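You operate a simulated robot arm through the tools that you are given. There is no shell and no other tool. Be economical: measure what you need, move in short steps, check, and stop when the job is done.

Carry out the task below with a simulated robot arm. There is one attempt and no reset: what you move stays moved.

Task
Put the beaker from the top of the cream bench on top of the blue tape roll.

It is judged by the outcome, as a careful person would: the job done as asked, and still so three seconds after it is handed in. It fails if anything else is knocked over, pushed out of place, dropped, spilled or broken.

Robot
A 6-joint arm with a two-finger parallel gripper, fixed in place. Base frame: the origin is at the foot of the arm, x ahead of it, y to its left, z up; the work surface is at about z = 0. Lengths are in m, angles in rad, forces in N, time in s.
With the tool pointing down near the work surface it reaches from about 0.14 to 0.58 m from the base axis. Its first joint turns from -1.152 to 1.152 rad. Payload 2.1 kg.
The TCP is the grasp point between the finger pads, 0.03 m short of the fingertips. In the tool frame z runs along the fingers and y along their closing line. Largest opening 0.094 m; finger width 0.028, thickness 0.01; the body of the gripper, 0.05 by 0.096 m, starts 0.055 m behind the TCP.
Orientation is that of the tool frame in the base frame, as a unit quaternion [x, y, z, w]. With the fingers straight down and closing along the base's y, the tool's x points along the base's -x, its y along +y and its z along -z.

Tools
- The arm moves only by the tool apply_moves. Its argument "deltas" is a list of rows, each a list of 3 entries, a list of its own where there are three numbers: the shift along the tool's x, y, z in units of 400 mm (1.0 is 400 mm), then the turn, a rotation vector about the tool's x, y, z in units of 45 degrees (1.0 is 45 degrees), then the finger opening in mm, from 0 to 94. In form: [[[tx, ty, tz], [ax, ay, az], grip], ...]. A call has 1 to 8 rows; each row is the pose to reach, as a shift and turn from the pose commanded when the call began, along the tool's axes at that moment. A call with a number of a shift or a turn outside -1 to 1 is refused whole. Rows are played at 5 a second. More than 0.05 m and 0.15 rad between two rows, or a gripper value outside its range, and nothing of the call is played. A pose out of reach is approached as far as the arm can. The call stops where the force on the tool passes 40 N (or 10 N more than at its start, if that is more) or the arm is blocked; 0.2 s more then pass. The fingers move at their own pace (about 0.072 m/s each) and stop on an object; they squeeze with about 38 N. The grip force told is the motor's: it shows also when the fingers shut on nothing. Time passes only in rows, and 0.2 s behind the last, so rows that repeat a pose let the fingers close. It gives the time, the measured TCP pose, the force on the tool (base axes), the opening and the grip force at its end, in the units of the frame above (readings bear some noise), and new pictures: "show" is both (left out), scene, wrist or none.
- Cameras (640 x 400 px; columns grow to the right, rows downward): "scene" is fixed at [0.0605, -0.3772, 0.4811]; the picture's right is [0.72, -0.69, 0.00], its down [-0.43, -0.44, -0.79] and it looks along [0.55, 0.57, -0.61] (base axes); focal length 290 px, centre (320, 200). "wrist" rides on the gripper at [0.076, 0.014, -0.103] in the tool frame; the picture's right is [-0.18, 0.98, 0.00], its down [-0.75, -0.14, -0.64] and it looks along [-0.63, -0.12, 0.77] (tool axes); focal length 243 px, centre (320, 200). There is no depth. A picture from a camera that has moved, and an enlarged one, comes with that camera's place and axes in the base frame and with its lens.
- inspect(camera, box): a new picture of the part [left, top, right, bottom] of that camera's present view, enlarged. It takes no simulated time.
- hand_in(): hands the job in; it is judged then, once.

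Go step by step. Nothing tells you positions but the pictures and the camera data: compare them with the known pose of the tool, close in by small moves and look again before you grip or let go. The budget is 90 turns and 170 pictures, counting those below and the enlarged ones. Unless the task says otherwise, let go and move clear before handing in, and close with one line.

The tools are called after "Request:" as a command line: name --argument value ..., lists and objects as JSON in quotes. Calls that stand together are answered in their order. apply_moves: Moves the arm, as the interface text tells. Its arguments: {"type":"object","properties":{"deltas":{"type":"array"},"show":{"type":"string","enum":["both","scene","wrist","none"]}},"required":["deltas"]} The other tools are called the same way: inspect (camera, box) takes an enlarged picture of a part of a camera's view; hand_in () hands the job in.

At the start:

```text
time: 0.0
tool_pos: [0.3216, 0.0319, 0.2835]
ee_rot: [-0.001, 1.0, 0.001, 0.001]
force: [0.6, -0.1, 0.1]
opening: 0.0938
gripper_force: 0.1
```

scene: 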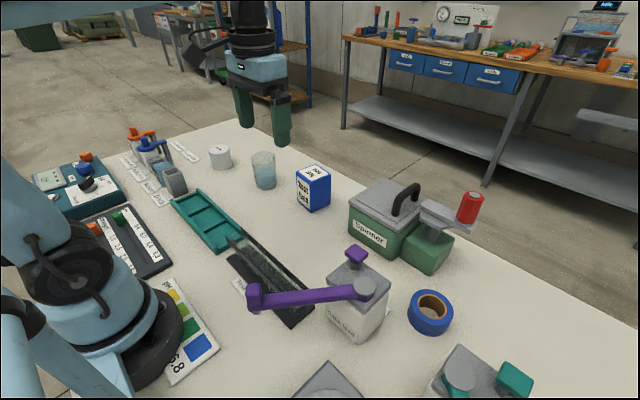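
wrist: 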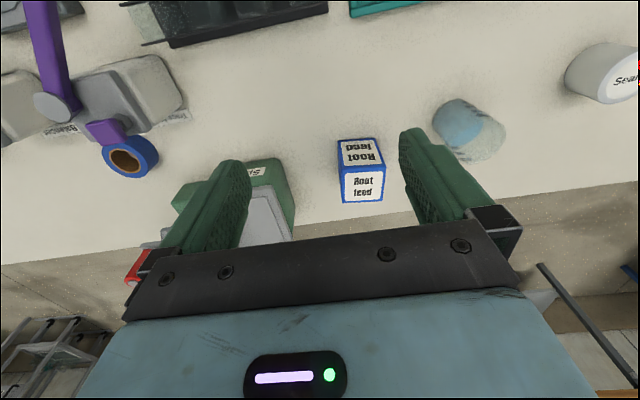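

I see a clear beaker with bluish contents near (0.42, 0.23) and the blue tape roll near (0.39, -0.31). I'll enlarge both before moving.

Request:
inspect --camera "scene" --box '[200, 130, 340, 220]'

Request:
inspect --camera "scene" --box '[380, 270, 480, 350]'

Request:
inspect --camera "wrist" --box '[400, 70, 540, 170]'

```text
4.44 times, centred on (270, 175) of scene
camera zoom: at [0.0605, -0.3772, 0.4811], right [0.72, -0.69, 0.0], down [-0.43, -0.44, -0.79], along [0.55, 0.57, -0.61], focal length 1286 px, centre (542, 311)
```

zoom: 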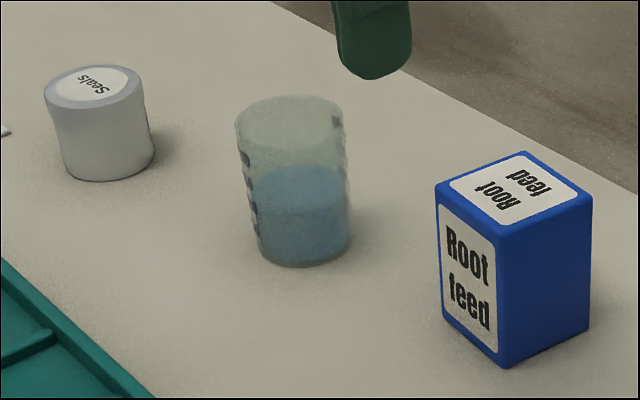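

```text
5.00 times, centred on (430, 310) of scene
camera zoom: at [0.0605, -0.3772, 0.4811], right [0.72, -0.69, 0.0], down [-0.43, -0.44, -0.79], along [0.55, 0.57, -0.61], focal length 1447 px, centre (-230, -350)
```

zoom: 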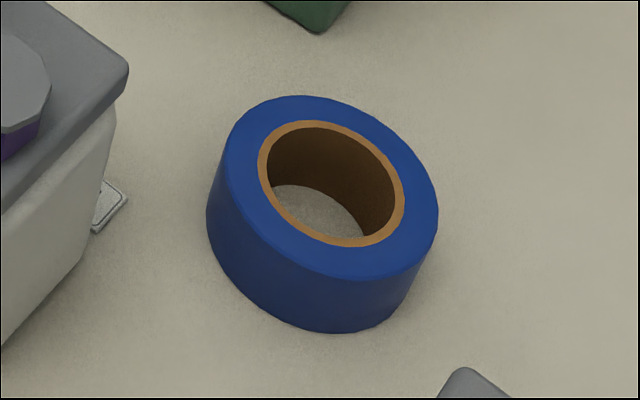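

```text
4.00 times, centred on (470, 120) of wrist
camera zoom: at [0.243, 0.0462, 0.3883], right [0.18, 0.98, 0.0], down [0.75, -0.14, 0.64], along [0.63, -0.12, -0.77], focal length 970 px, centre (-280, 520)
```

zoom: 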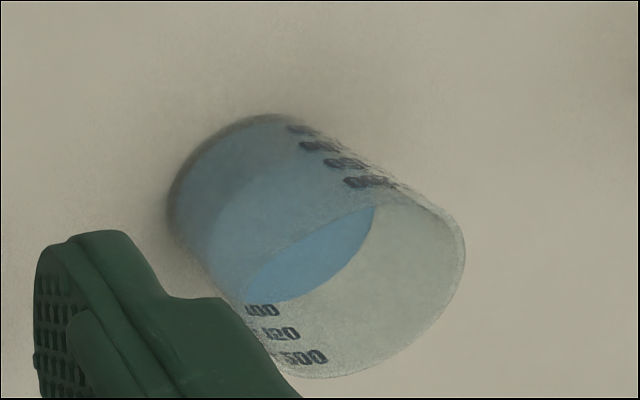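

The beaker holds liquid and is about 0.09 m tall and 0.065 m wide. Its centre is near (0.433, 0.232), and it must stay upright. I'll move above it with the fingers fully open.

Request:
apply_moves --deltas '[[[-0.04, 0.07, 0.02], [0, 0, 0], 94], [[-0.08, 0.14, 0.05], [0, 0, 0], 94], [[-0.12, 0.22, 0.08], [0, 0, 0], 94], [[-0.17, 0.3, 0.1], [0, 0, 0], 94], [[-0.21, 0.38, 0.13], [0, 0, 0], 94], [[-0.25, 0.45, 0.16], [0, 0, 0], 94], [[-0.2775, 0.5, 0.18], [0, 0, 0], 94], [[-0.2775, 0.5, 0.18], [0, 0, 0], 94]]'

```text
time: 1.8
tool_pos: [0.4308, 0.2323, 0.2127]
ee_rot: [-0.001, 1.0, 0.0, 0.001]
force: [-0.1, 0.4, -0.6]
opening: 0.0938
gripper_force: 0.1
camera wrist: at [0.3544, 0.2472, 0.3163], right [0.18, 0.98, 0.0], down [0.75, -0.14, 0.64], along [0.63, -0.12, -0.77], focal length 243 px, centre (320, 200)
```

scene: 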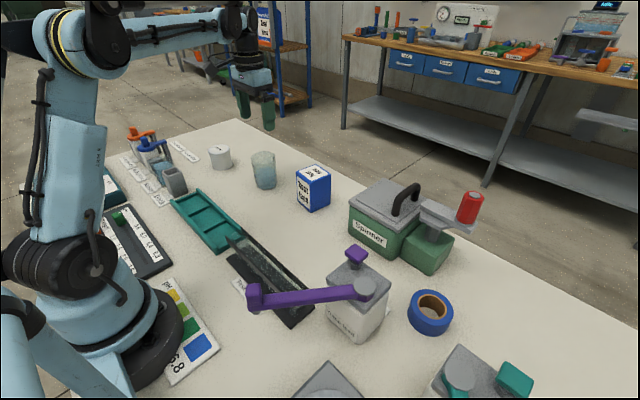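
wrist: 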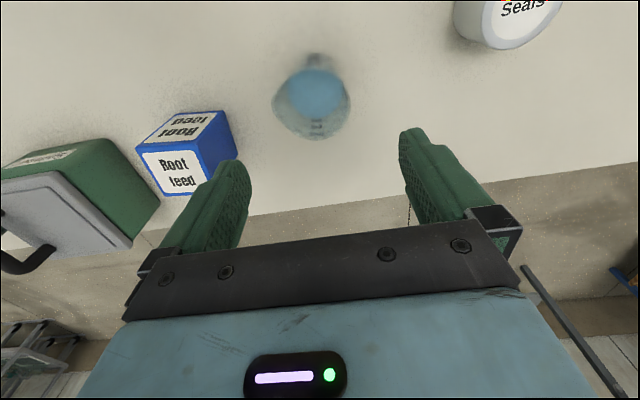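

The fingers are above the beaker. I'll measure its centre more closely from the wrist view.

Request:
inspect --camera "wrist" --box '[256, 40, 376, 150]'

```text
3.64 times, centred on (316, 95) of wrist
camera zoom: at [0.3544, 0.2472, 0.3163], right [0.18, 0.98, 0.0], down [0.75, -0.14, 0.64], along [0.63, -0.12, -0.77], focal length 882 px, centre (334, 582)
```

zoom: 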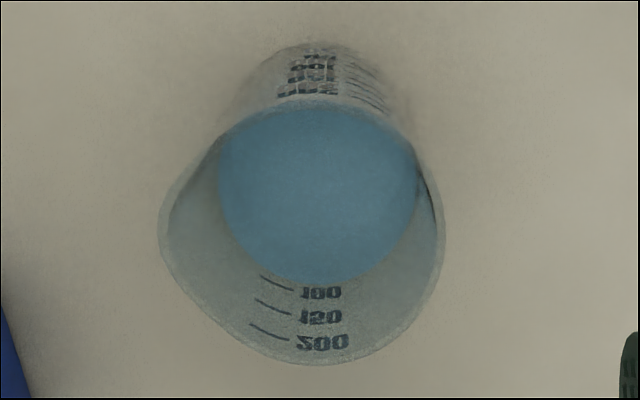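

I want to know whether the rim has a pouring spout facing a finger, so I'll look closer.

Request:
inspect --camera "wrist" --box '[280, 50, 355, 146]'

Request:
inspect --camera "scene" --box '[240, 142, 290, 196]'

```text
4.17 times, centred on (318, 98) of wrist
camera zoom: at [0.3544, 0.2472, 0.3163], right [0.18, 0.98, 0.0], down [0.75, -0.14, 0.64], along [0.63, -0.12, -0.77], focal length 1011 px, centre (330, 625)
```

zoom: 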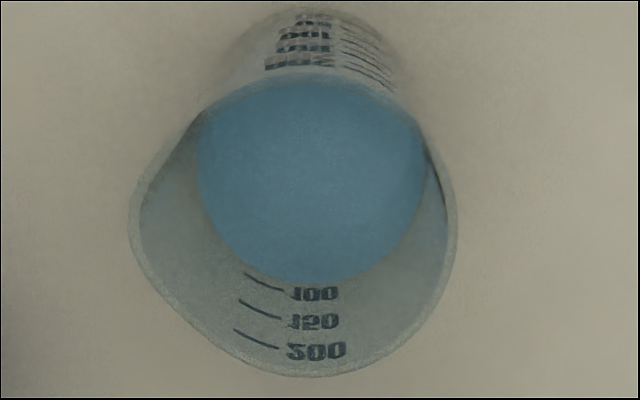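

```text
7.41 times, centred on (265, 169) of scene
camera zoom: at [0.0605, -0.3772, 0.4811], right [0.72, -0.69, 0.0], down [-0.43, -0.44, -0.79], along [0.55, 0.57, -0.61], focal length 2144 px, centre (727, 430)
```

zoom: 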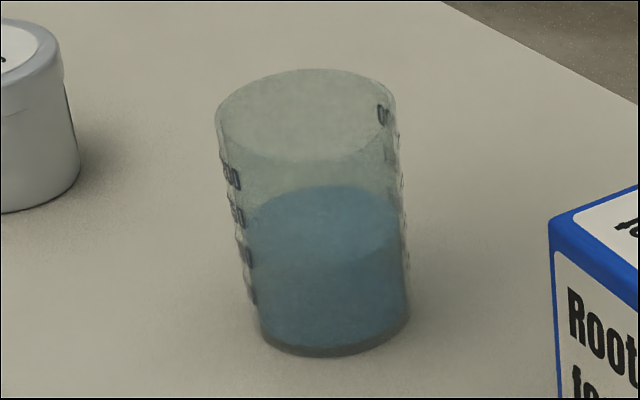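

The rim does have a small spout, pointing toward -y, where a finger would land. I'll turn the gripper 45° so the pads meet plain wall, with a small centring correction.

Request:
apply_moves --deltas '[[[0.004, -0.0075, 0], [0, 0, -0.16], 94], [[0.004, -0.0075, 0], [0, 0, -0.33], 94], [[0.004, -0.0075, 0], [0, 0, -0.5], 94], [[0.004, -0.0075, 0], [0, 0, -0.67], 94], [[0.004, -0.0075, 0], [0, 0, -0.84], 94], [[0.004, -0.0075, 0], [0, 0, -1.0], 94], [[0.004, -0.0075, 0.05], [0, 0, -1.0], 94], [[0.004, -0.0075, 0.05], [0, 0, -1.0], 94]]'

Request:
inspect --camera "wrist" --box '[200, 0, 440, 200]'

```text
time: 3.6
tool_pos: [0.4275, 0.2283, 0.1926]
ee_rot: [-0.384, 0.923, 0.0, 0.001]
force: [0.6, -0.4, -0.1]
opening: 0.0939
gripper_force: 0.0
camera wrist: at [0.3646, 0.1843, 0.2968], right [-0.57, 0.82, 0.0], down [0.63, 0.43, 0.64], along [0.53, 0.37, -0.77], focal length 243 px, centre (320, 200)
```

scene: 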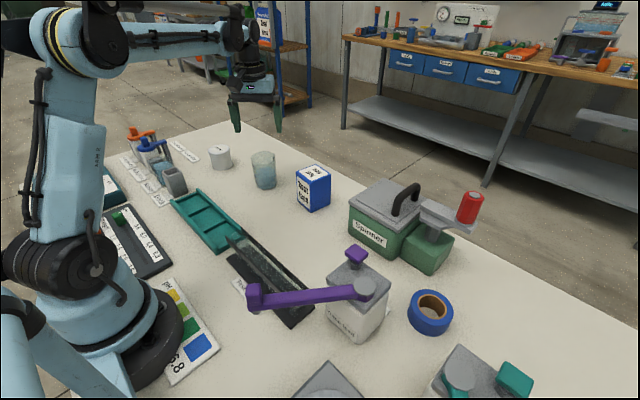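
wrist: 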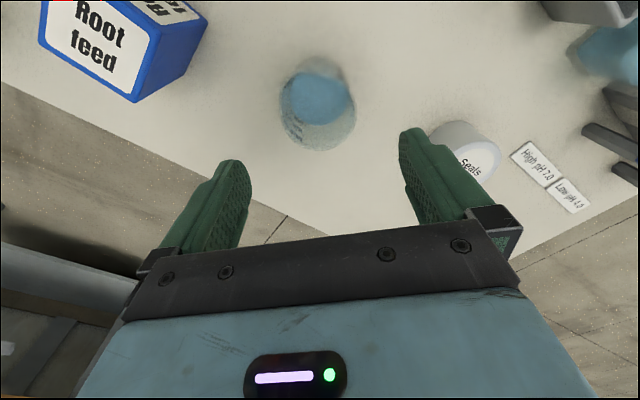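

```text
2.00 times, centred on (320, 100) of wrist
camera zoom: at [0.3646, 0.1843, 0.2968], right [-0.57, 0.82, 0.0], down [0.63, 0.43, 0.64], along [0.53, 0.37, -0.77], focal length 485 px, centre (320, 400)
```

zoom: 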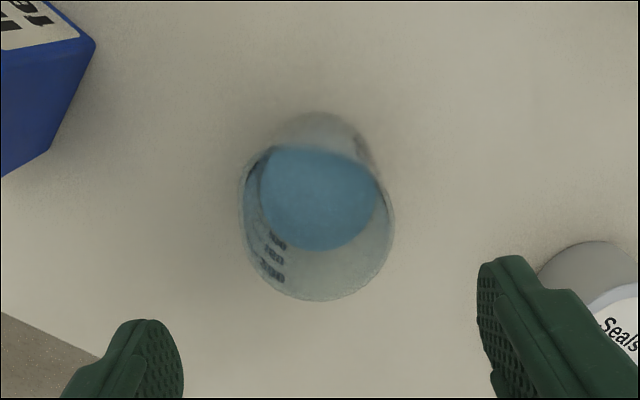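

The TCP is within about 2 mm of the beaker's axis. I'll descend straight with the fingers open.

Request:
apply_moves --deltas '[[[0, 0, 0.06], [0, 0, 0], 94], [[0, 0, 0.12], [0, 0, 0], 94], [[0, 0, 0.18], [0, 0, 0], 94], [[0, 0, 0.24], [0, 0, 0], 94], [[0, 0, 0.28], [0, 0, 0], 94], [[0, 0, 0.32], [0, 0, 0], 94], [[0, 0, 0.35], [0, 0, 0], 94], [[0, 0, 0.35], [0, 0, 0], 94]]'

Request:
inspect --camera "scene" --box '[200, 100, 340, 220]'

```text
time: 5.4
tool_pos: [0.4298, 0.2296, 0.0547]
ee_rot: [-0.383, 0.924, 0.001, 0.001]
force: [0.3, -1.0, 0.2]
opening: 0.0942
gripper_force: 0.0
camera wrist: at [0.3651, 0.185, 0.1582], right [-0.57, 0.82, 0.0], down [0.63, 0.43, 0.64], along [0.53, 0.37, -0.77], focal length 243 px, centre (320, 200)
```

scene: 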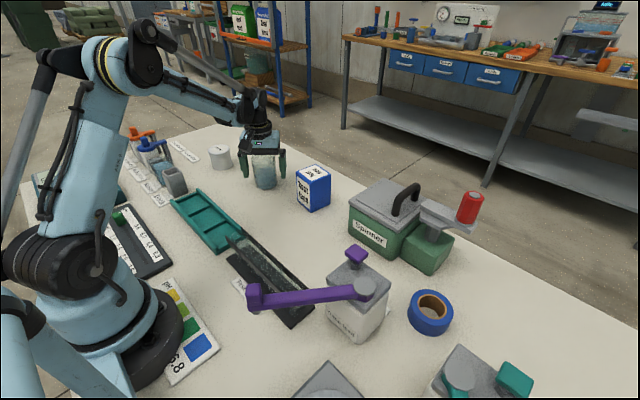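
wrist: 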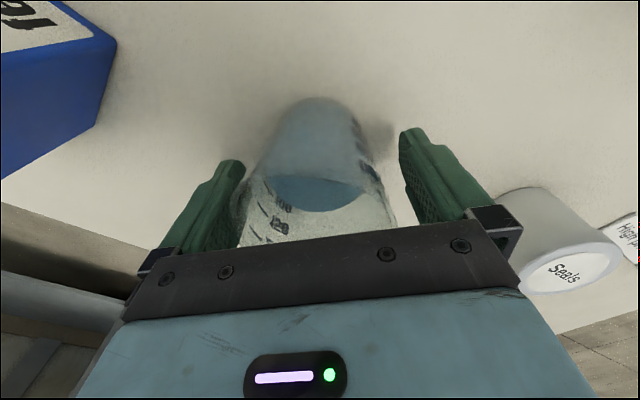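

```text
3.33 times, centred on (270, 160) of scene
camera zoom: at [0.0605, -0.3772, 0.4811], right [0.72, -0.69, 0.0], down [-0.43, -0.44, -0.79], along [0.55, 0.57, -0.61], focal length 965 px, centre (487, 333)
```

zoom: 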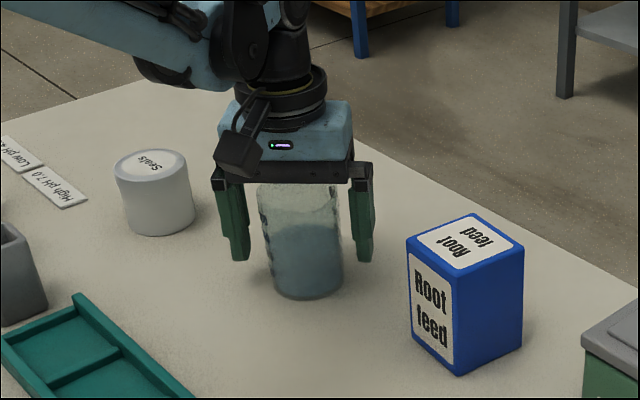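

The beaker stands between the fingers with clearance on both sides. I'll close in stages.

Request:
apply_moves --deltas '[[[0, 0, 0], [0, 0, 0], 84], [[0, 0, 0], [0, 0, 0], 76], [[0, 0, 0], [0, 0, 0], 70], [[0, 0, 0], [0, 0, 0], 64], [[0, 0, 0], [0, 0, 0], 58], [[0, 0, 0], [0, 0, 0], 50], [[0, 0, 0], [0, 0, 0], 50], [[0, 0, 0], [0, 0, 0], 50]]'

Request:
inspect --camera "scene" --box '[200, 100, 340, 220]'

```text
time: 7.2
tool_pos: [0.4285, 0.2291, 0.0546]
ee_rot: [-0.384, 0.924, 0.001, 0.001]
force: [-1.2, 0.1, 1.4]
opening: 0.0678
gripper_force: 38.4
camera wrist: at [0.365, 0.1851, 0.1585], right [-0.57, 0.82, 0.0], down [0.63, 0.43, 0.64], along [0.53, 0.37, -0.77], focal length 243 px, centre (320, 200)
```

scene: 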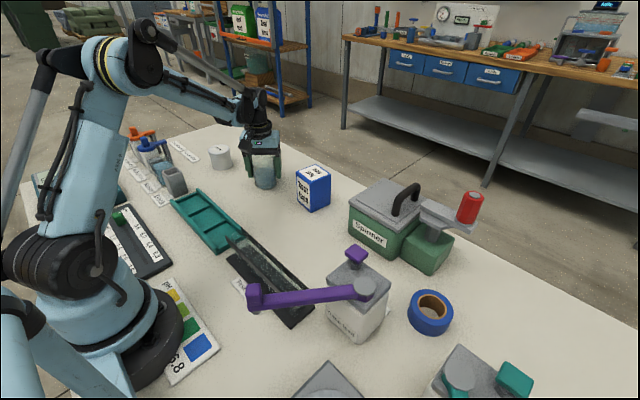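
wrist: 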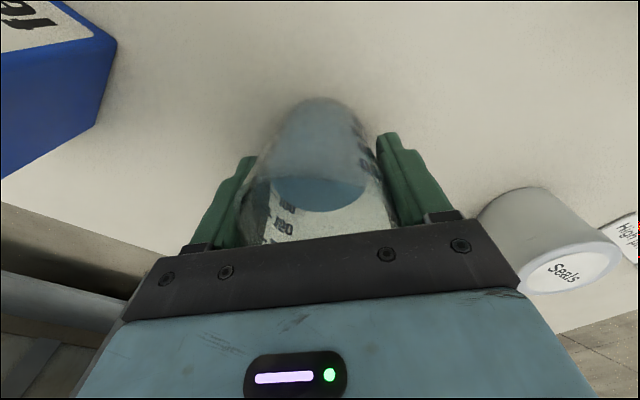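

```text
3.33 times, centred on (270, 160) of scene
camera zoom: at [0.0605, -0.3772, 0.4811], right [0.72, -0.69, 0.0], down [-0.43, -0.44, -0.79], along [0.55, 0.57, -0.61], focal length 965 px, centre (487, 333)
```

zoom: 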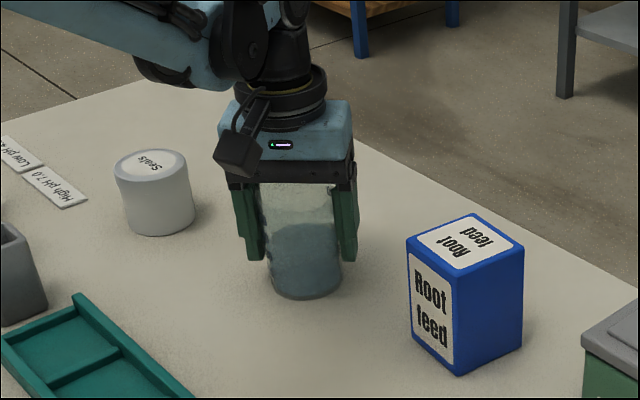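

The beaker is held, at an opening of 68 mm and 38 N. I'll lift slowly and check that it comes up upright.

Request:
apply_moves --deltas '[[[0, 0, -0.01], [0, 0, 0], 50], [[0, 0, -0.03], [0, 0, 0], 50], [[0, 0, -0.06], [0, 0, 0], 50], [[0, 0, -0.1], [0, 0, 0], 50], [[0, 0, -0.14], [0, 0, 0], 50], [[0, 0, -0.17], [0, 0, 0], 50], [[0, 0, -0.19], [0, 0, 0], 50], [[0, 0, -0.2], [0, 0, 0], 50]]'

Request:
inspect --camera "scene" --box '[200, 60, 340, 180]'

```text
time: 9.0
tool_pos: [0.4281, 0.2292, 0.1342]
ee_rot: [-0.384, 0.924, 0.001, 0.0]
force: [-0.1, 0.3, -0.9]
opening: 0.0677
gripper_force: 37.6
camera wrist: at [0.3646, 0.185, 0.2378], right [-0.57, 0.82, 0.0], down [0.63, 0.43, 0.64], along [0.53, 0.37, -0.77], focal length 243 px, centre (320, 200)
```

scene: 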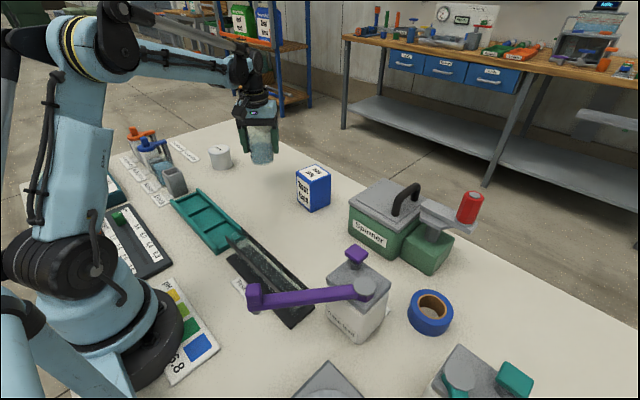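
wrist: 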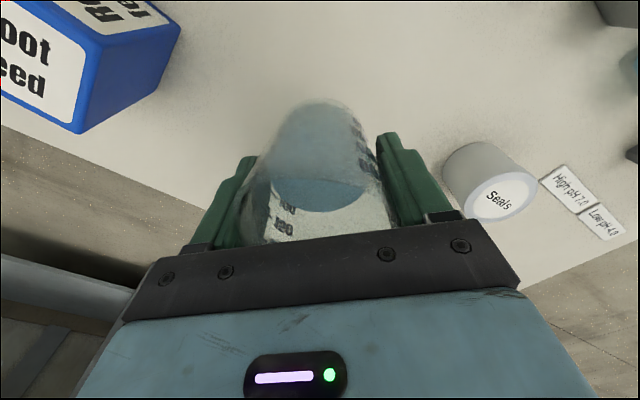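

```text
3.33 times, centred on (270, 120) of scene
camera zoom: at [0.0605, -0.3772, 0.4811], right [0.72, -0.69, 0.0], down [-0.43, -0.44, -0.79], along [0.55, 0.57, -0.61], focal length 965 px, centre (487, 467)
```

zoom: 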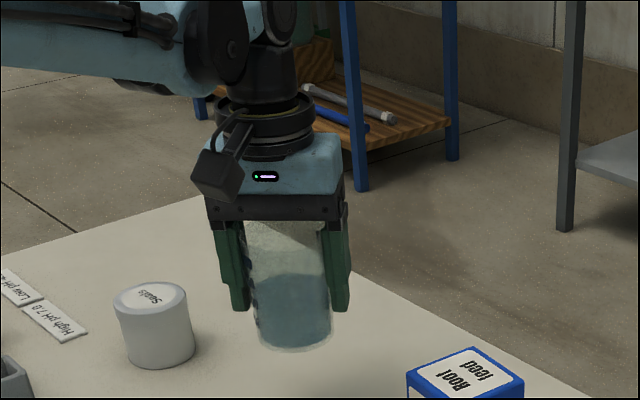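

The beaker is held upright and hasn't slipped. I'll raise it to carrying height.

Request:
apply_moves --deltas '[[[0, 0, -0.03], [0, 0, 0], 50], [[0, 0, -0.08], [0, 0, 0], 50], [[0, 0, -0.14], [0, 0, 0], 50], [[0, 0, -0.2], [0, 0, 0], 50], [[0, 0, -0.26], [0, 0, 0], 50], [[0, 0, -0.32], [0, 0, 0], 50], [[0, 0, -0.37], [0, 0, 0], 50], [[0, 0, -0.39], [0, 0, 0], 50]]' --show "none"

```text
time: 10.8
tool_pos: [0.4277, 0.2296, 0.2899]
ee_rot: [-0.383, 0.924, 0.0, 0.001]
force: [-0.1, -0.4, -2.7]
opening: 0.0675
gripper_force: 38.0
```

At z 0.29 the beaker's base clears everything on the way. I'll carry it toward -y while turning the gripper back.

Request:
apply_moves --deltas '[[[0.018, -0.018, 0], [0, 0, 0.08], 50], [[0.06, -0.06, 0], [0, 0, 0.2], 50], [[0.11, -0.11, 0], [0, 0, 0.35], 50], [[0.165, -0.165, 0], [0, 0, 0.5], 50], [[0.22, -0.22, 0], [0, 0, 0.65], 50], [[0.275, -0.275, 0], [0, 0, 0.8], 50], [[0.325, -0.325, 0], [0, 0, 0.92], 50], [[0.354, -0.354, 0], [0, 0, 1.0], 50]]' --show "scene"

```text
time: 12.6
tool_pos: [0.4282, 0.0279, 0.2871]
ee_rot: [0.0, 1.0, 0.001, 0.001]
force: [-0.3, 0.3, -0.8]
opening: 0.0672
gripper_force: 38.4
```

scene: 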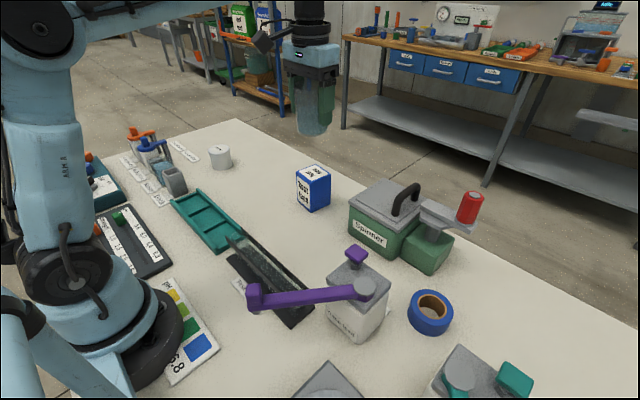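

The carry is steady. I'll continue toward the tape and stop short of it to measure.

Request:
apply_moves --deltas '[[[0.003, -0.03, 0], [0, 0, 0], 50], [[0.01, -0.1, 0], [0, 0, 0], 50], [[0.02, -0.18, 0], [0, 0, 0], 50], [[0.03, -0.27, 0], [0, 0, 0], 50], [[0.04, -0.36, 0], [0, 0, 0], 50], [[0.05, -0.45, 0], [0, 0, 0], 50], [[0.055, -0.53, 0], [0, 0, 0], 50], [[0.0575, -0.575, 0], [0, 0, 0], 50]]'

```text
time: 14.4
tool_pos: [0.4054, -0.203, 0.2892]
ee_rot: [-0.001, 1.0, 0.001, 0.001]
force: [0.4, 0.3, -1.4]
opening: 0.0673
gripper_force: 37.9
camera wrist: at [0.329, -0.1886, 0.393], right [0.18, 0.98, 0.0], down [0.75, -0.14, 0.64], along [0.63, -0.12, -0.77], focal length 243 px, centre (320, 200)
```

scene: 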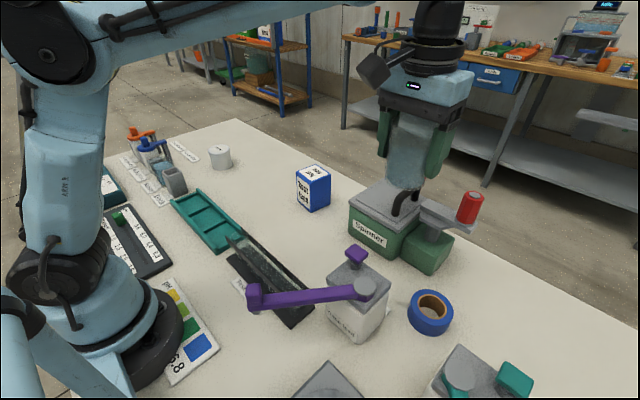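
wrist: 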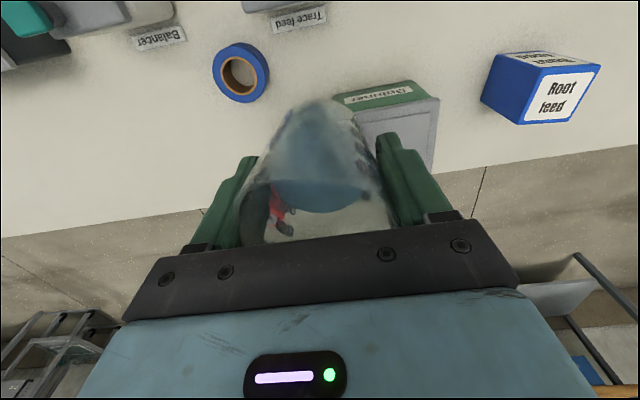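

Request:
inspect --camera "wrist" --box '[192, 30, 288, 114]'

Request:
inspect --camera "scene" --box '[398, 280, 466, 342]'

```text
4.76 times, centred on (240, 72) of wrist
camera zoom: at [0.329, -0.1886, 0.393], right [0.18, 0.98, 0.0], down [0.75, -0.14, 0.64], along [0.63, -0.12, -0.77], focal length 1155 px, centre (701, 810)
```

zoom: 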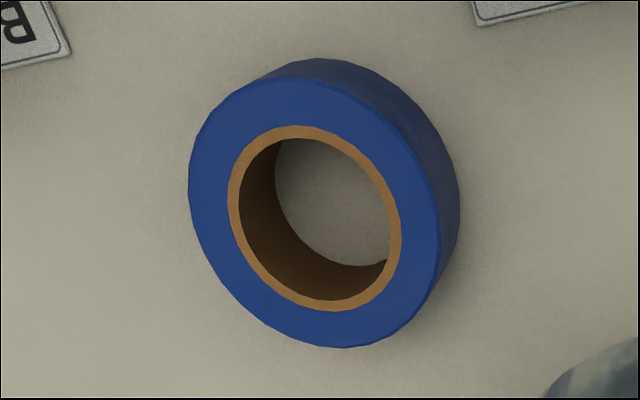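

```text
6.45 times, centred on (432, 311) of scene
camera zoom: at [0.0605, -0.3772, 0.4811], right [0.72, -0.69, 0.0], down [-0.43, -0.44, -0.79], along [0.55, 0.57, -0.61], focal length 1867 px, centre (-403, -516)
```

zoom: 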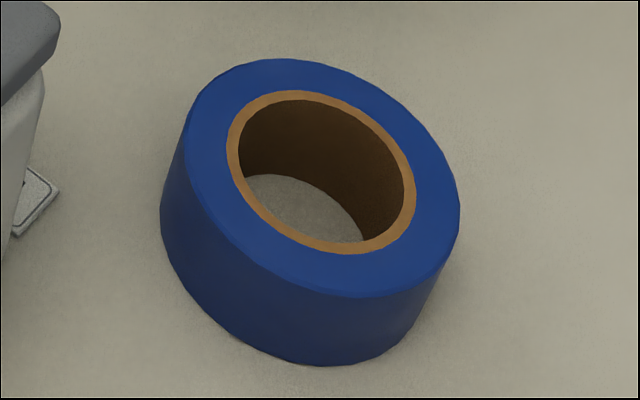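

Both cameras agree on the tape: centre near (0.391, -0.310), top at about z 0.033, about 0.075 m across. I'll move over it and then compare beaker and tape.

Request:
apply_moves --deltas '[[[0.005, -0.04, 0], [0, 0, 0], 50], [[0.015, -0.11, 0], [0, 0, 0], 50], [[0.027, -0.2, 0], [0, 0, 0], 50], [[0.034, -0.25, 0.03], [0, 0, 0], 50], [[0.036, -0.2675, 0.08], [0, 0, 0], 50], [[0.036, -0.2675, 0.14], [0, 0, 0], 50], [[0.036, -0.2675, 0.2], [0, 0, 0], 50], [[0.036, -0.2675, 0.225], [0, 0, 0], 50]]'

Request:
inspect --camera "scene" --box '[360, 200, 500, 350]'

Request:
inspect --camera "wrist" --box '[220, 60, 420, 240]'

```text
time: 16.2
tool_pos: [0.3909, -0.3078, 0.1972]
ee_rot: [-0.001, 1.0, 0.001, 0.002]
force: [-0.1, 0.2, -1.7]
opening: 0.0673
gripper_force: 38.0
camera wrist: at [0.3154, -0.2935, 0.3013], right [0.18, 0.98, 0.0], down [0.75, -0.14, 0.64], along [0.63, -0.12, -0.77], focal length 243 px, centre (320, 200)
```

scene: 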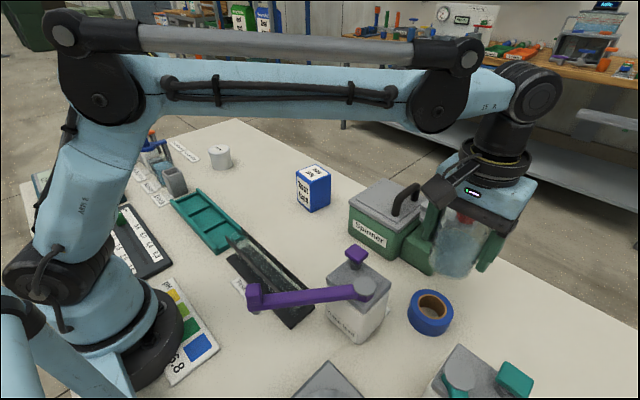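
wrist: 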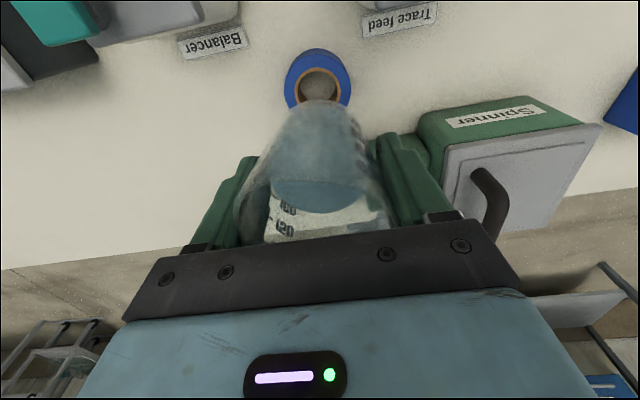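

```text
2.67 times, centred on (430, 275) of scene
camera zoom: at [0.0605, -0.3772, 0.4811], right [0.72, -0.69, 0.0], down [-0.43, -0.44, -0.79], along [0.55, 0.57, -0.61], focal length 772 px, centre (27, 0)
```

zoom: 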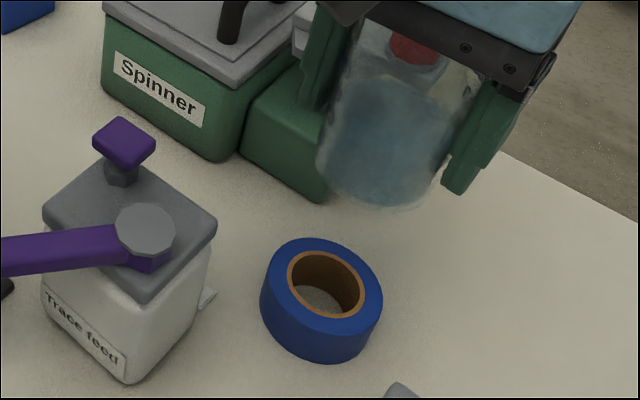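

```text
2.22 times, centred on (320, 150) of wrist
camera zoom: at [0.3154, -0.2935, 0.3013], right [0.18, 0.98, 0.0], down [0.75, -0.14, 0.64], along [0.63, -0.12, -0.77], focal length 539 px, centre (320, 311)
```

zoom: 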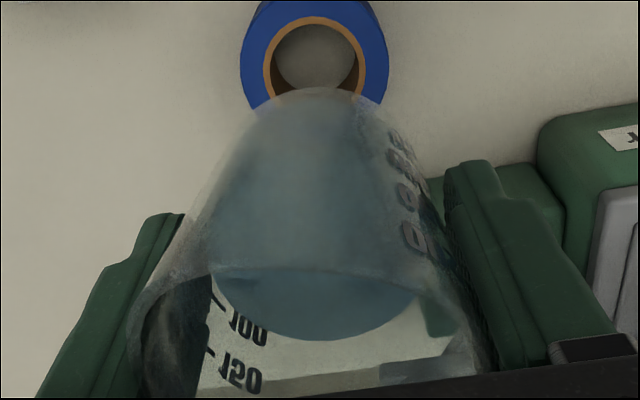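

The beaker is nearly centred over the tape, needing about 4 mm in -x and 2–3 mm in -y. I'll correct that and lower it until the base is about 25 mm above the tape.

Request:
apply_moves --deltas '[[[0.005, -0.003, 0.01], [0, 0, 0], 50], [[0.01, -0.0065, 0.04], [0, 0, 0], 50], [[0.01, -0.0065, 0.08], [0, 0, 0], 50], [[0.01, -0.0065, 0.12], [0, 0, 0], 50], [[0.01, -0.0065, 0.16], [0, 0, 0], 50], [[0.01, -0.0065, 0.19], [0, 0, 0], 50], [[0.01, -0.0065, 0.205], [0, 0, 0], 50], [[0.01, -0.0065, 0.205], [0, 0, 0], 50]]'

Request:
inspect --camera "scene" --box '[380, 240, 490, 350]'

Request:
inspect --camera "wrist" --box '[220, 60, 420, 240]'

```text
time: 18.0
tool_pos: [0.3859, -0.3121, 0.1142]
ee_rot: [0.0, 1.0, 0.0, 0.001]
force: [-0.2, 0.0, -1.1]
opening: 0.0672
gripper_force: 37.7
camera wrist: at [0.3111, -0.2962, 0.2188], right [0.18, 0.98, 0.0], down [0.75, -0.14, 0.64], along [0.63, -0.12, -0.77], focal length 243 px, centre (320, 200)
```

scene: 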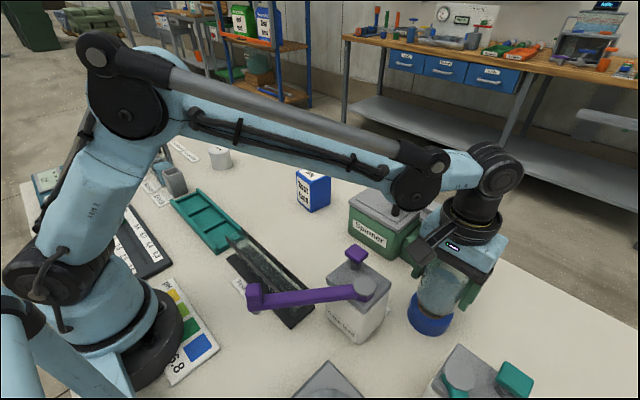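
wrist: 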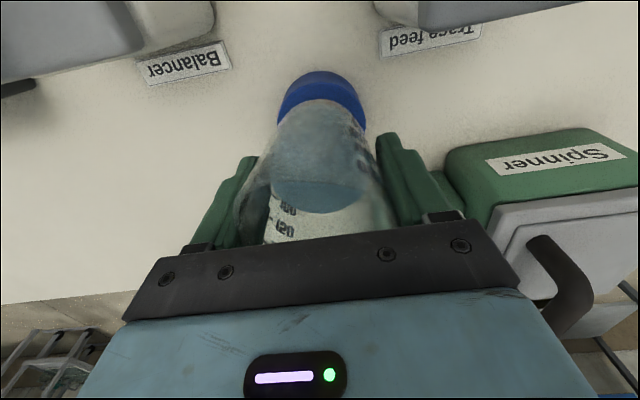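

```text
3.64 times, centred on (435, 295) of scene
camera zoom: at [0.0605, -0.3772, 0.4811], right [0.72, -0.69, 0.0], down [-0.43, -0.44, -0.79], along [0.55, 0.57, -0.61], focal length 1052 px, centre (-98, -146)
```

zoom: 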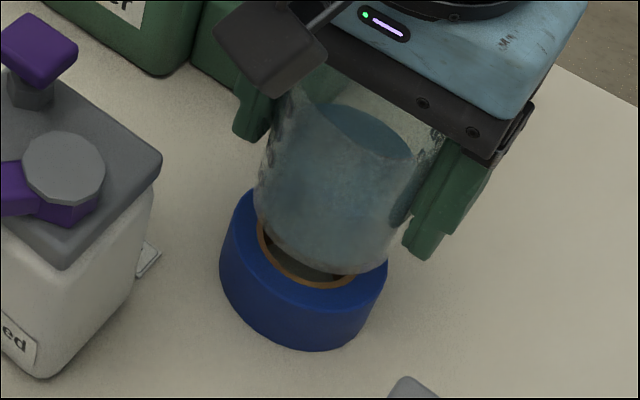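

```text
2.22 times, centred on (320, 150) of wrist
camera zoom: at [0.3111, -0.2962, 0.2188], right [0.18, 0.98, 0.0], down [0.75, -0.14, 0.64], along [0.63, -0.12, -0.77], focal length 539 px, centre (320, 311)
```

zoom: 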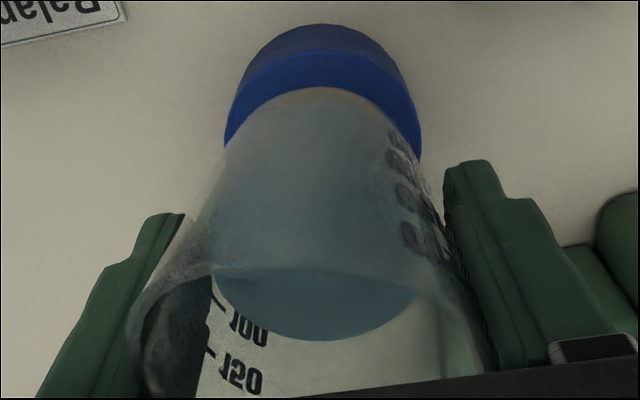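

The alignment is close. I'll take one sharper look at the beaker base against the tape ring.

Request:
inspect --camera "scene" --box '[400, 275, 464, 340]'

Request:
inspect --camera "wrist" --box '[270, 65, 375, 145]'

```text
6.15 times, centred on (432, 308) of scene
camera zoom: at [0.0605, -0.3772, 0.4811], right [0.72, -0.69, 0.0], down [-0.43, -0.44, -0.79], along [0.55, 0.57, -0.61], focal length 1781 px, centre (-369, -462)
```

zoom: 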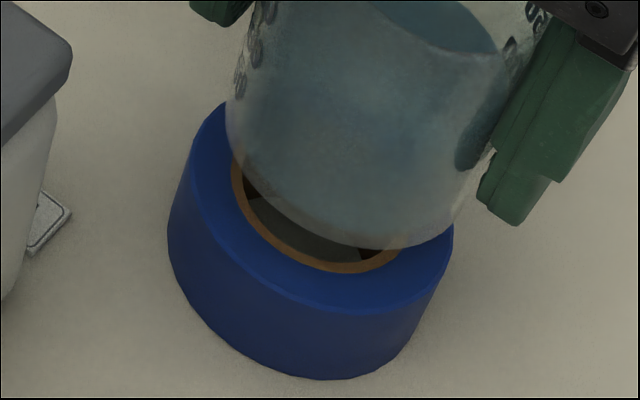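

```text
5.00 times, centred on (322, 105) of wrist
camera zoom: at [0.3111, -0.2962, 0.2188], right [0.18, 0.98, 0.0], down [0.75, -0.14, 0.64], along [0.63, -0.12, -0.77], focal length 1213 px, centre (308, 675)
```

zoom: 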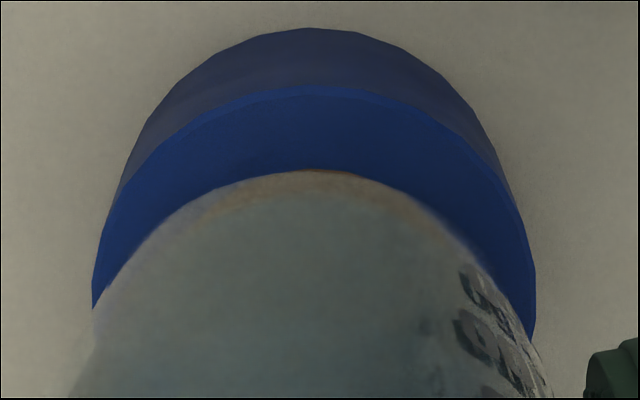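

Beaker and tape agree to within about 2–3 mm. I'll nudge +2 mm in x and +1.5 mm in y, then descend to just above contact.

Request:
apply_moves --deltas '[[[-0.005, 0.004, 0], [0, 0, 0], 50], [[-0.005, 0.004, 0.015], [0, 0, 0], 50], [[-0.005, 0.004, 0.03], [0, 0, 0], 50], [[-0.005, 0.004, 0.045], [0, 0, 0], 50], [[-0.005, 0.004, 0.053], [0, 0, 0], 50], [[-0.005, 0.004, 0.053], [0, 0, 0], 50]]'

Request:
inspect --camera "scene" --box '[395, 265, 469, 340]'

Request:
inspect --camera "wrist" --box '[270, 65, 375, 145]'

```text
time: 19.4
tool_pos: [0.3896, -0.3094, 0.0935]
ee_rot: [-0.001, 1.0, 0.001, 0.001]
force: [0.0, 0.4, -1.4]
opening: 0.0674
gripper_force: 38.4
camera wrist: at [0.3133, -0.295, 0.1981], right [0.18, 0.98, 0.0], down [0.75, -0.14, 0.64], along [0.63, -0.12, -0.77], focal length 243 px, centre (320, 200)
```

scene: 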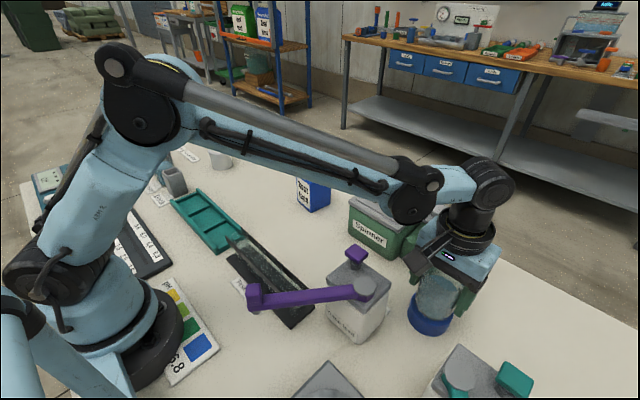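
wrist: 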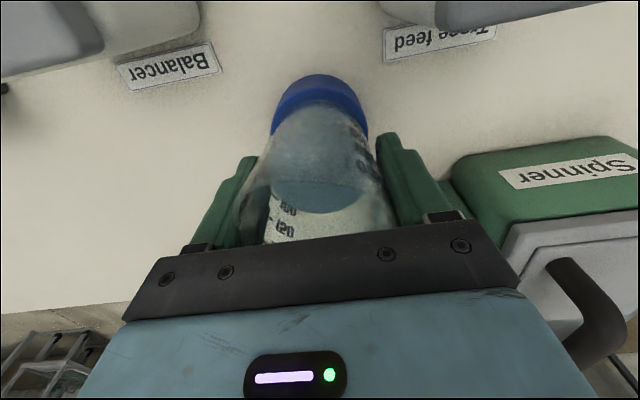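

```text
5.33 times, centred on (432, 302) of scene
camera zoom: at [0.0605, -0.3772, 0.4811], right [0.72, -0.69, 0.0], down [-0.43, -0.44, -0.79], along [0.55, 0.57, -0.61], focal length 1544 px, centre (-277, -347)
```

zoom: 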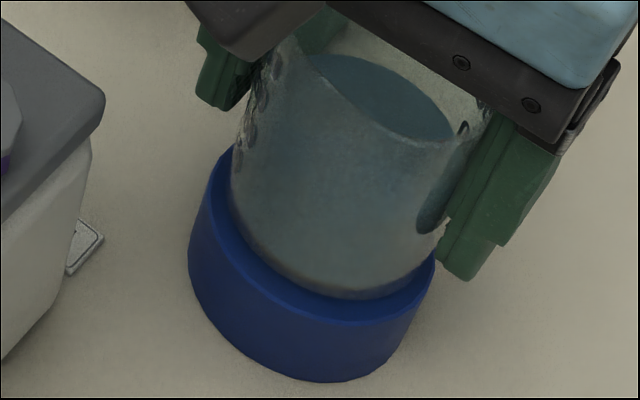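

```text
5.00 times, centred on (322, 105) of wrist
camera zoom: at [0.3133, -0.295, 0.1981], right [0.18, 0.98, 0.0], down [0.75, -0.14, 0.64], along [0.63, -0.12, -0.77], focal length 1213 px, centre (308, 675)
```

zoom: 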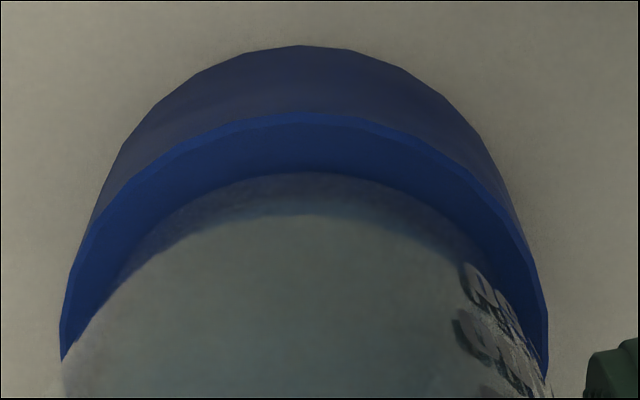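

The base is centred over the ring and about 5 mm above it. I'll lower in millimetre steps and watch the force.

Request:
apply_moves --deltas '[[[0, 0, 0.0025], [0, 0, 0], 50], [[0, 0, 0.005], [0, 0, 0], 50], [[0, 0, 0.0075], [0, 0, 0], 50], [[0, 0, 0.01], [0, 0, 0], 50]]' --show "none"

Request:
apply_moves --deltas '[[[0, 0, 0.0025], [0, 0, 0], 50], [[0, 0, 0.0025], [0, 0, 0], 50]]' --show "none"

```text
time: 20.4
tool_pos: [0.3898, -0.3094, 0.0909]
ee_rot: [-0.001, 1.0, 0.001, 0.001]
force: [0.0, 0.4, 0.2]
opening: 0.0673
gripper_force: 37.7
```

```text
time: 21.0
tool_pos: [0.3896, -0.3095, 0.0911]
ee_rot: [-0.001, 1.0, 0.001, 0.002]
force: [2.7, 0.4, 22.7]
opening: 0.067
gripper_force: 38.0
```

Contact: the upward force has jumped to 23 N, so the beaker is on the tape. I'll ease off about 1 mm before releasing.

Request:
apply_moves --deltas '[[[0, 0, -0.0018], [0, 0, 0], 50], [[0, 0, -0.0018], [0, 0, 0], 50]]'

Request:
inspect --camera "scene" --box '[395, 265, 469, 340]'

```text
time: 21.6
tool_pos: [0.3901, -0.3093, 0.0893]
ee_rot: [-0.002, 1.0, 0.001, 0.0]
force: [-0.4, -0.6, 15.5]
opening: 0.0672
gripper_force: 37.6
camera wrist: at [0.3137, -0.2945, 0.1944], right [0.18, 0.98, 0.0], down [0.75, -0.14, 0.64], along [0.63, -0.12, -0.77], focal length 243 px, centre (320, 200)
```

scene: 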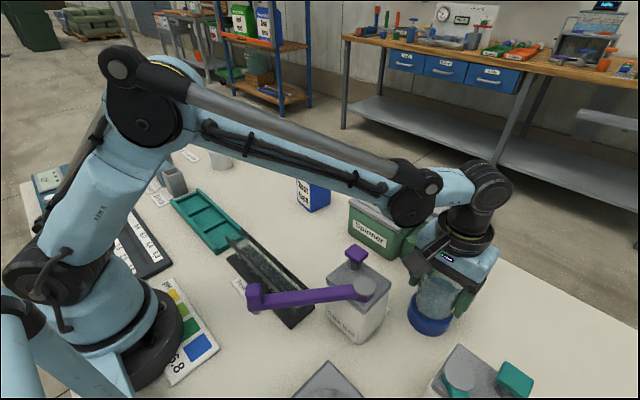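
wrist: 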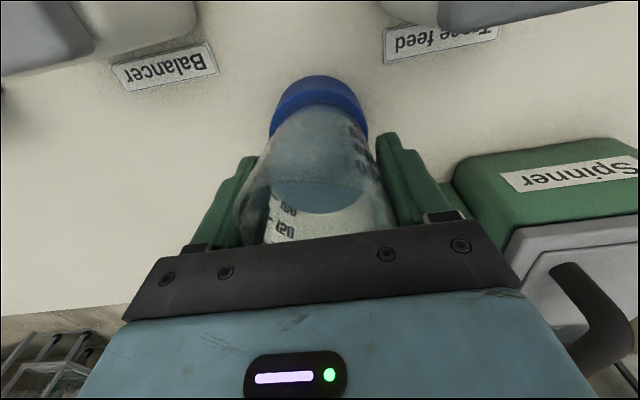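

```text
5.33 times, centred on (432, 302) of scene
camera zoom: at [0.0604, -0.3771, 0.4812], right [0.72, -0.69, 0.0], down [-0.43, -0.44, -0.79], along [0.55, 0.57, -0.61], focal length 1544 px, centre (-277, -347)
```

zoom: 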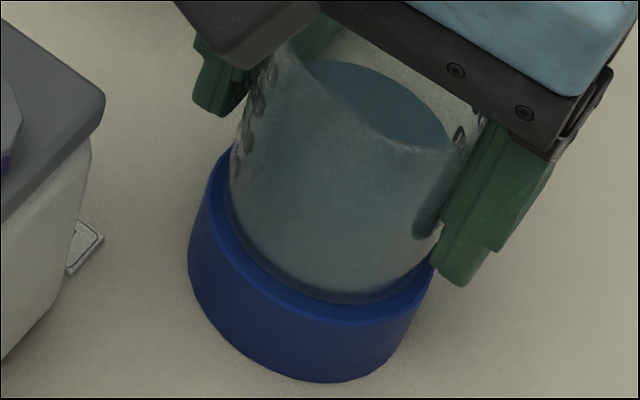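

The beaker is seated. I'll ease off slightly more, then open the fingers gradually to 84 mm.

Request:
apply_moves --deltas '[[[0, 0, -0.002], [0, 0, 0], 50], [[0, 0, -0.002], [0, 0, 0], 50], [[0, 0, -0.002], [0, 0, 0], 68], [[0, 0, -0.002], [0, 0, 0], 71], [[0, 0, -0.002], [0, 0, 0], 75], [[0, 0, -0.002], [0, 0, 0], 80], [[0, 0, -0.002], [0, 0, 0], 85], [[0, 0, -0.002], [0, 0, 0], 85]]'

Request:
inspect --camera "scene" --box '[395, 235, 499, 340]'

```text
time: 23.4
tool_pos: [0.3898, -0.308, 0.0906]
ee_rot: [-0.001, 1.0, 0.0, 0.001]
force: [-0.7, 0.1, -0.5]
opening: 0.0849
gripper_force: 0.0
camera wrist: at [0.3141, -0.2939, 0.1948], right [0.18, 0.98, 0.0], down [0.75, -0.14, 0.64], along [0.63, -0.12, -0.77], focal length 243 px, centre (320, 200)
```

scene: 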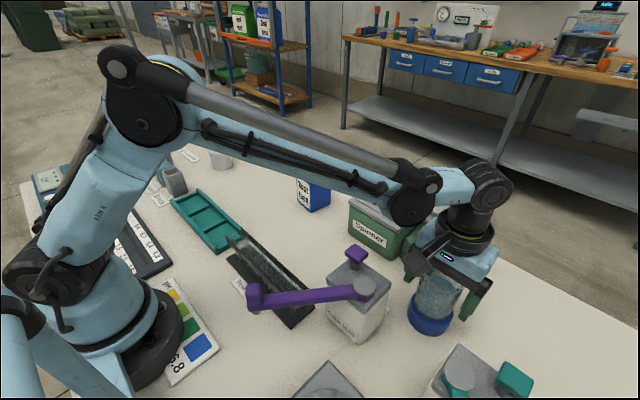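
wrist: 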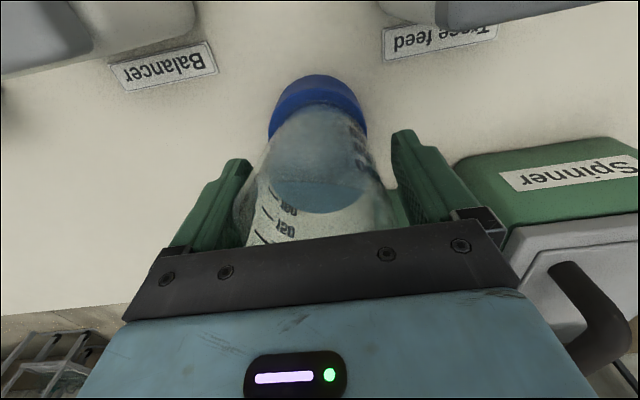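

```text
3.81 times, centred on (447, 288) of scene
camera zoom: at [0.0605, -0.3772, 0.4811], right [0.72, -0.69, 0.0], down [-0.43, -0.44, -0.79], along [0.55, 0.57, -0.61], focal length 1103 px, centre (-164, -133)
```

zoom: 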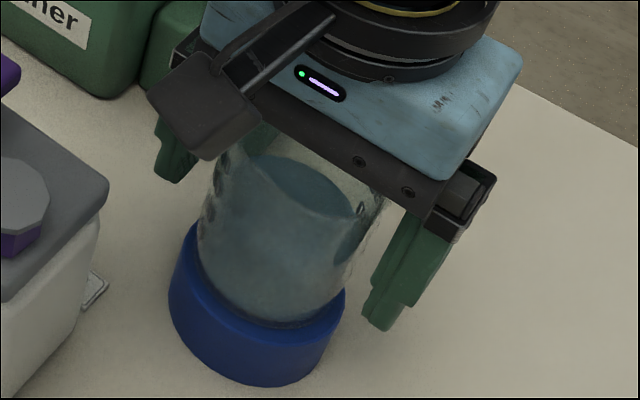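

The beaker stands on the tape, released and upright. I'll open fully and raise straight up slowly.

Request:
apply_moves --deltas '[[[0, 0, 0], [0, 0, 0], 92], [[0, 0, -0.01], [0, 0, 0], 92], [[0, 0, -0.04], [0, 0, 0], 92], [[0, 0, -0.08], [0, 0, 0], 92], [[0, 0, -0.14], [0, 0, 0], 92], [[0, 0, -0.22], [0, 0, 0], 92], [[0, 0, -0.3], [0, 0, 0], 92], [[0, 0, -0.4], [0, 0, 0], 92]]'

Request:
inspect --camera "scene" --box '[380, 230, 480, 350]'

Request:
inspect --camera "wrist" --box '[240, 20, 400, 160]'

```text
time: 25.2
tool_pos: [0.3876, -0.3099, 0.2503]
ee_rot: [-0.001, 1.0, 0.001, 0.001]
force: [-0.6, 0.6, -0.6]
opening: 0.092
gripper_force: 0.1
camera wrist: at [0.3121, -0.296, 0.3543], right [0.18, 0.98, 0.0], down [0.75, -0.14, 0.64], along [0.63, -0.12, -0.77], focal length 243 px, centre (320, 200)
```

scene: 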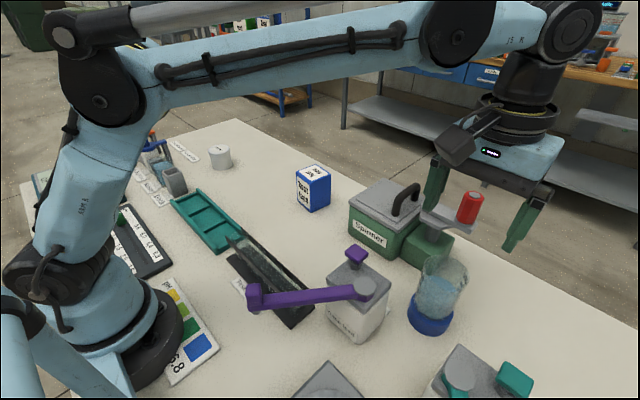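
wrist: 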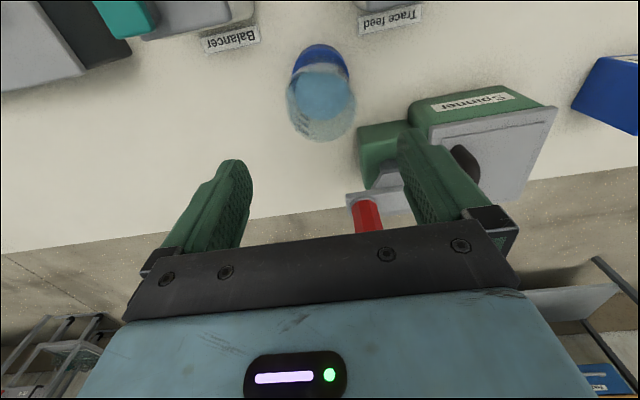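

```text
3.33 times, centred on (430, 290) of scene
camera zoom: at [0.0605, -0.3772, 0.4811], right [0.72, -0.69, 0.0], down [-0.43, -0.44, -0.79], along [0.55, 0.57, -0.61], focal length 965 px, centre (-47, -100)
```

zoom: 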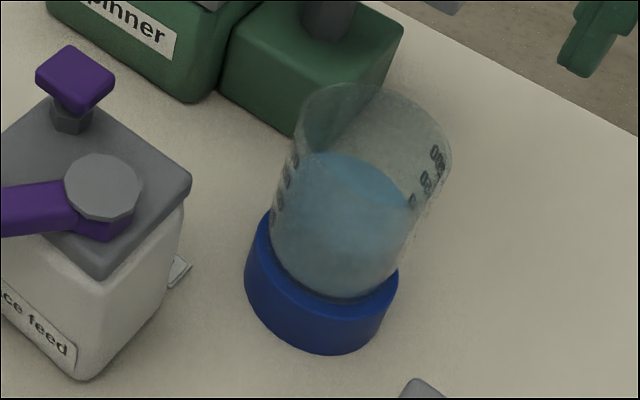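

```text
2.86 times, centred on (320, 90) of wrist
camera zoom: at [0.3121, -0.296, 0.3543], right [0.18, 0.98, 0.0], down [0.75, -0.14, 0.64], along [0.63, -0.12, -0.77], focal length 693 px, centre (320, 514)
```

zoom: 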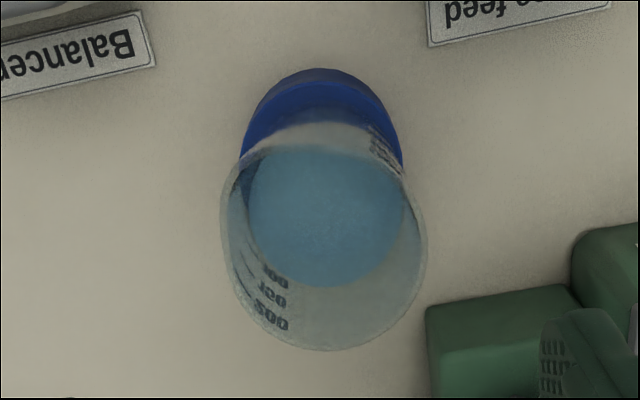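

The beaker stands upright and centred on the blue tape roll with its liquid inside. The gripper is clear and the other things are where they were, so I'm handing in.

Request:
hand_in

```text
The job is handed in.
```

The beaker is on top of the blue tape roll, upright with its liquid still inside, and in the last pictures nothing else had been disturbed.
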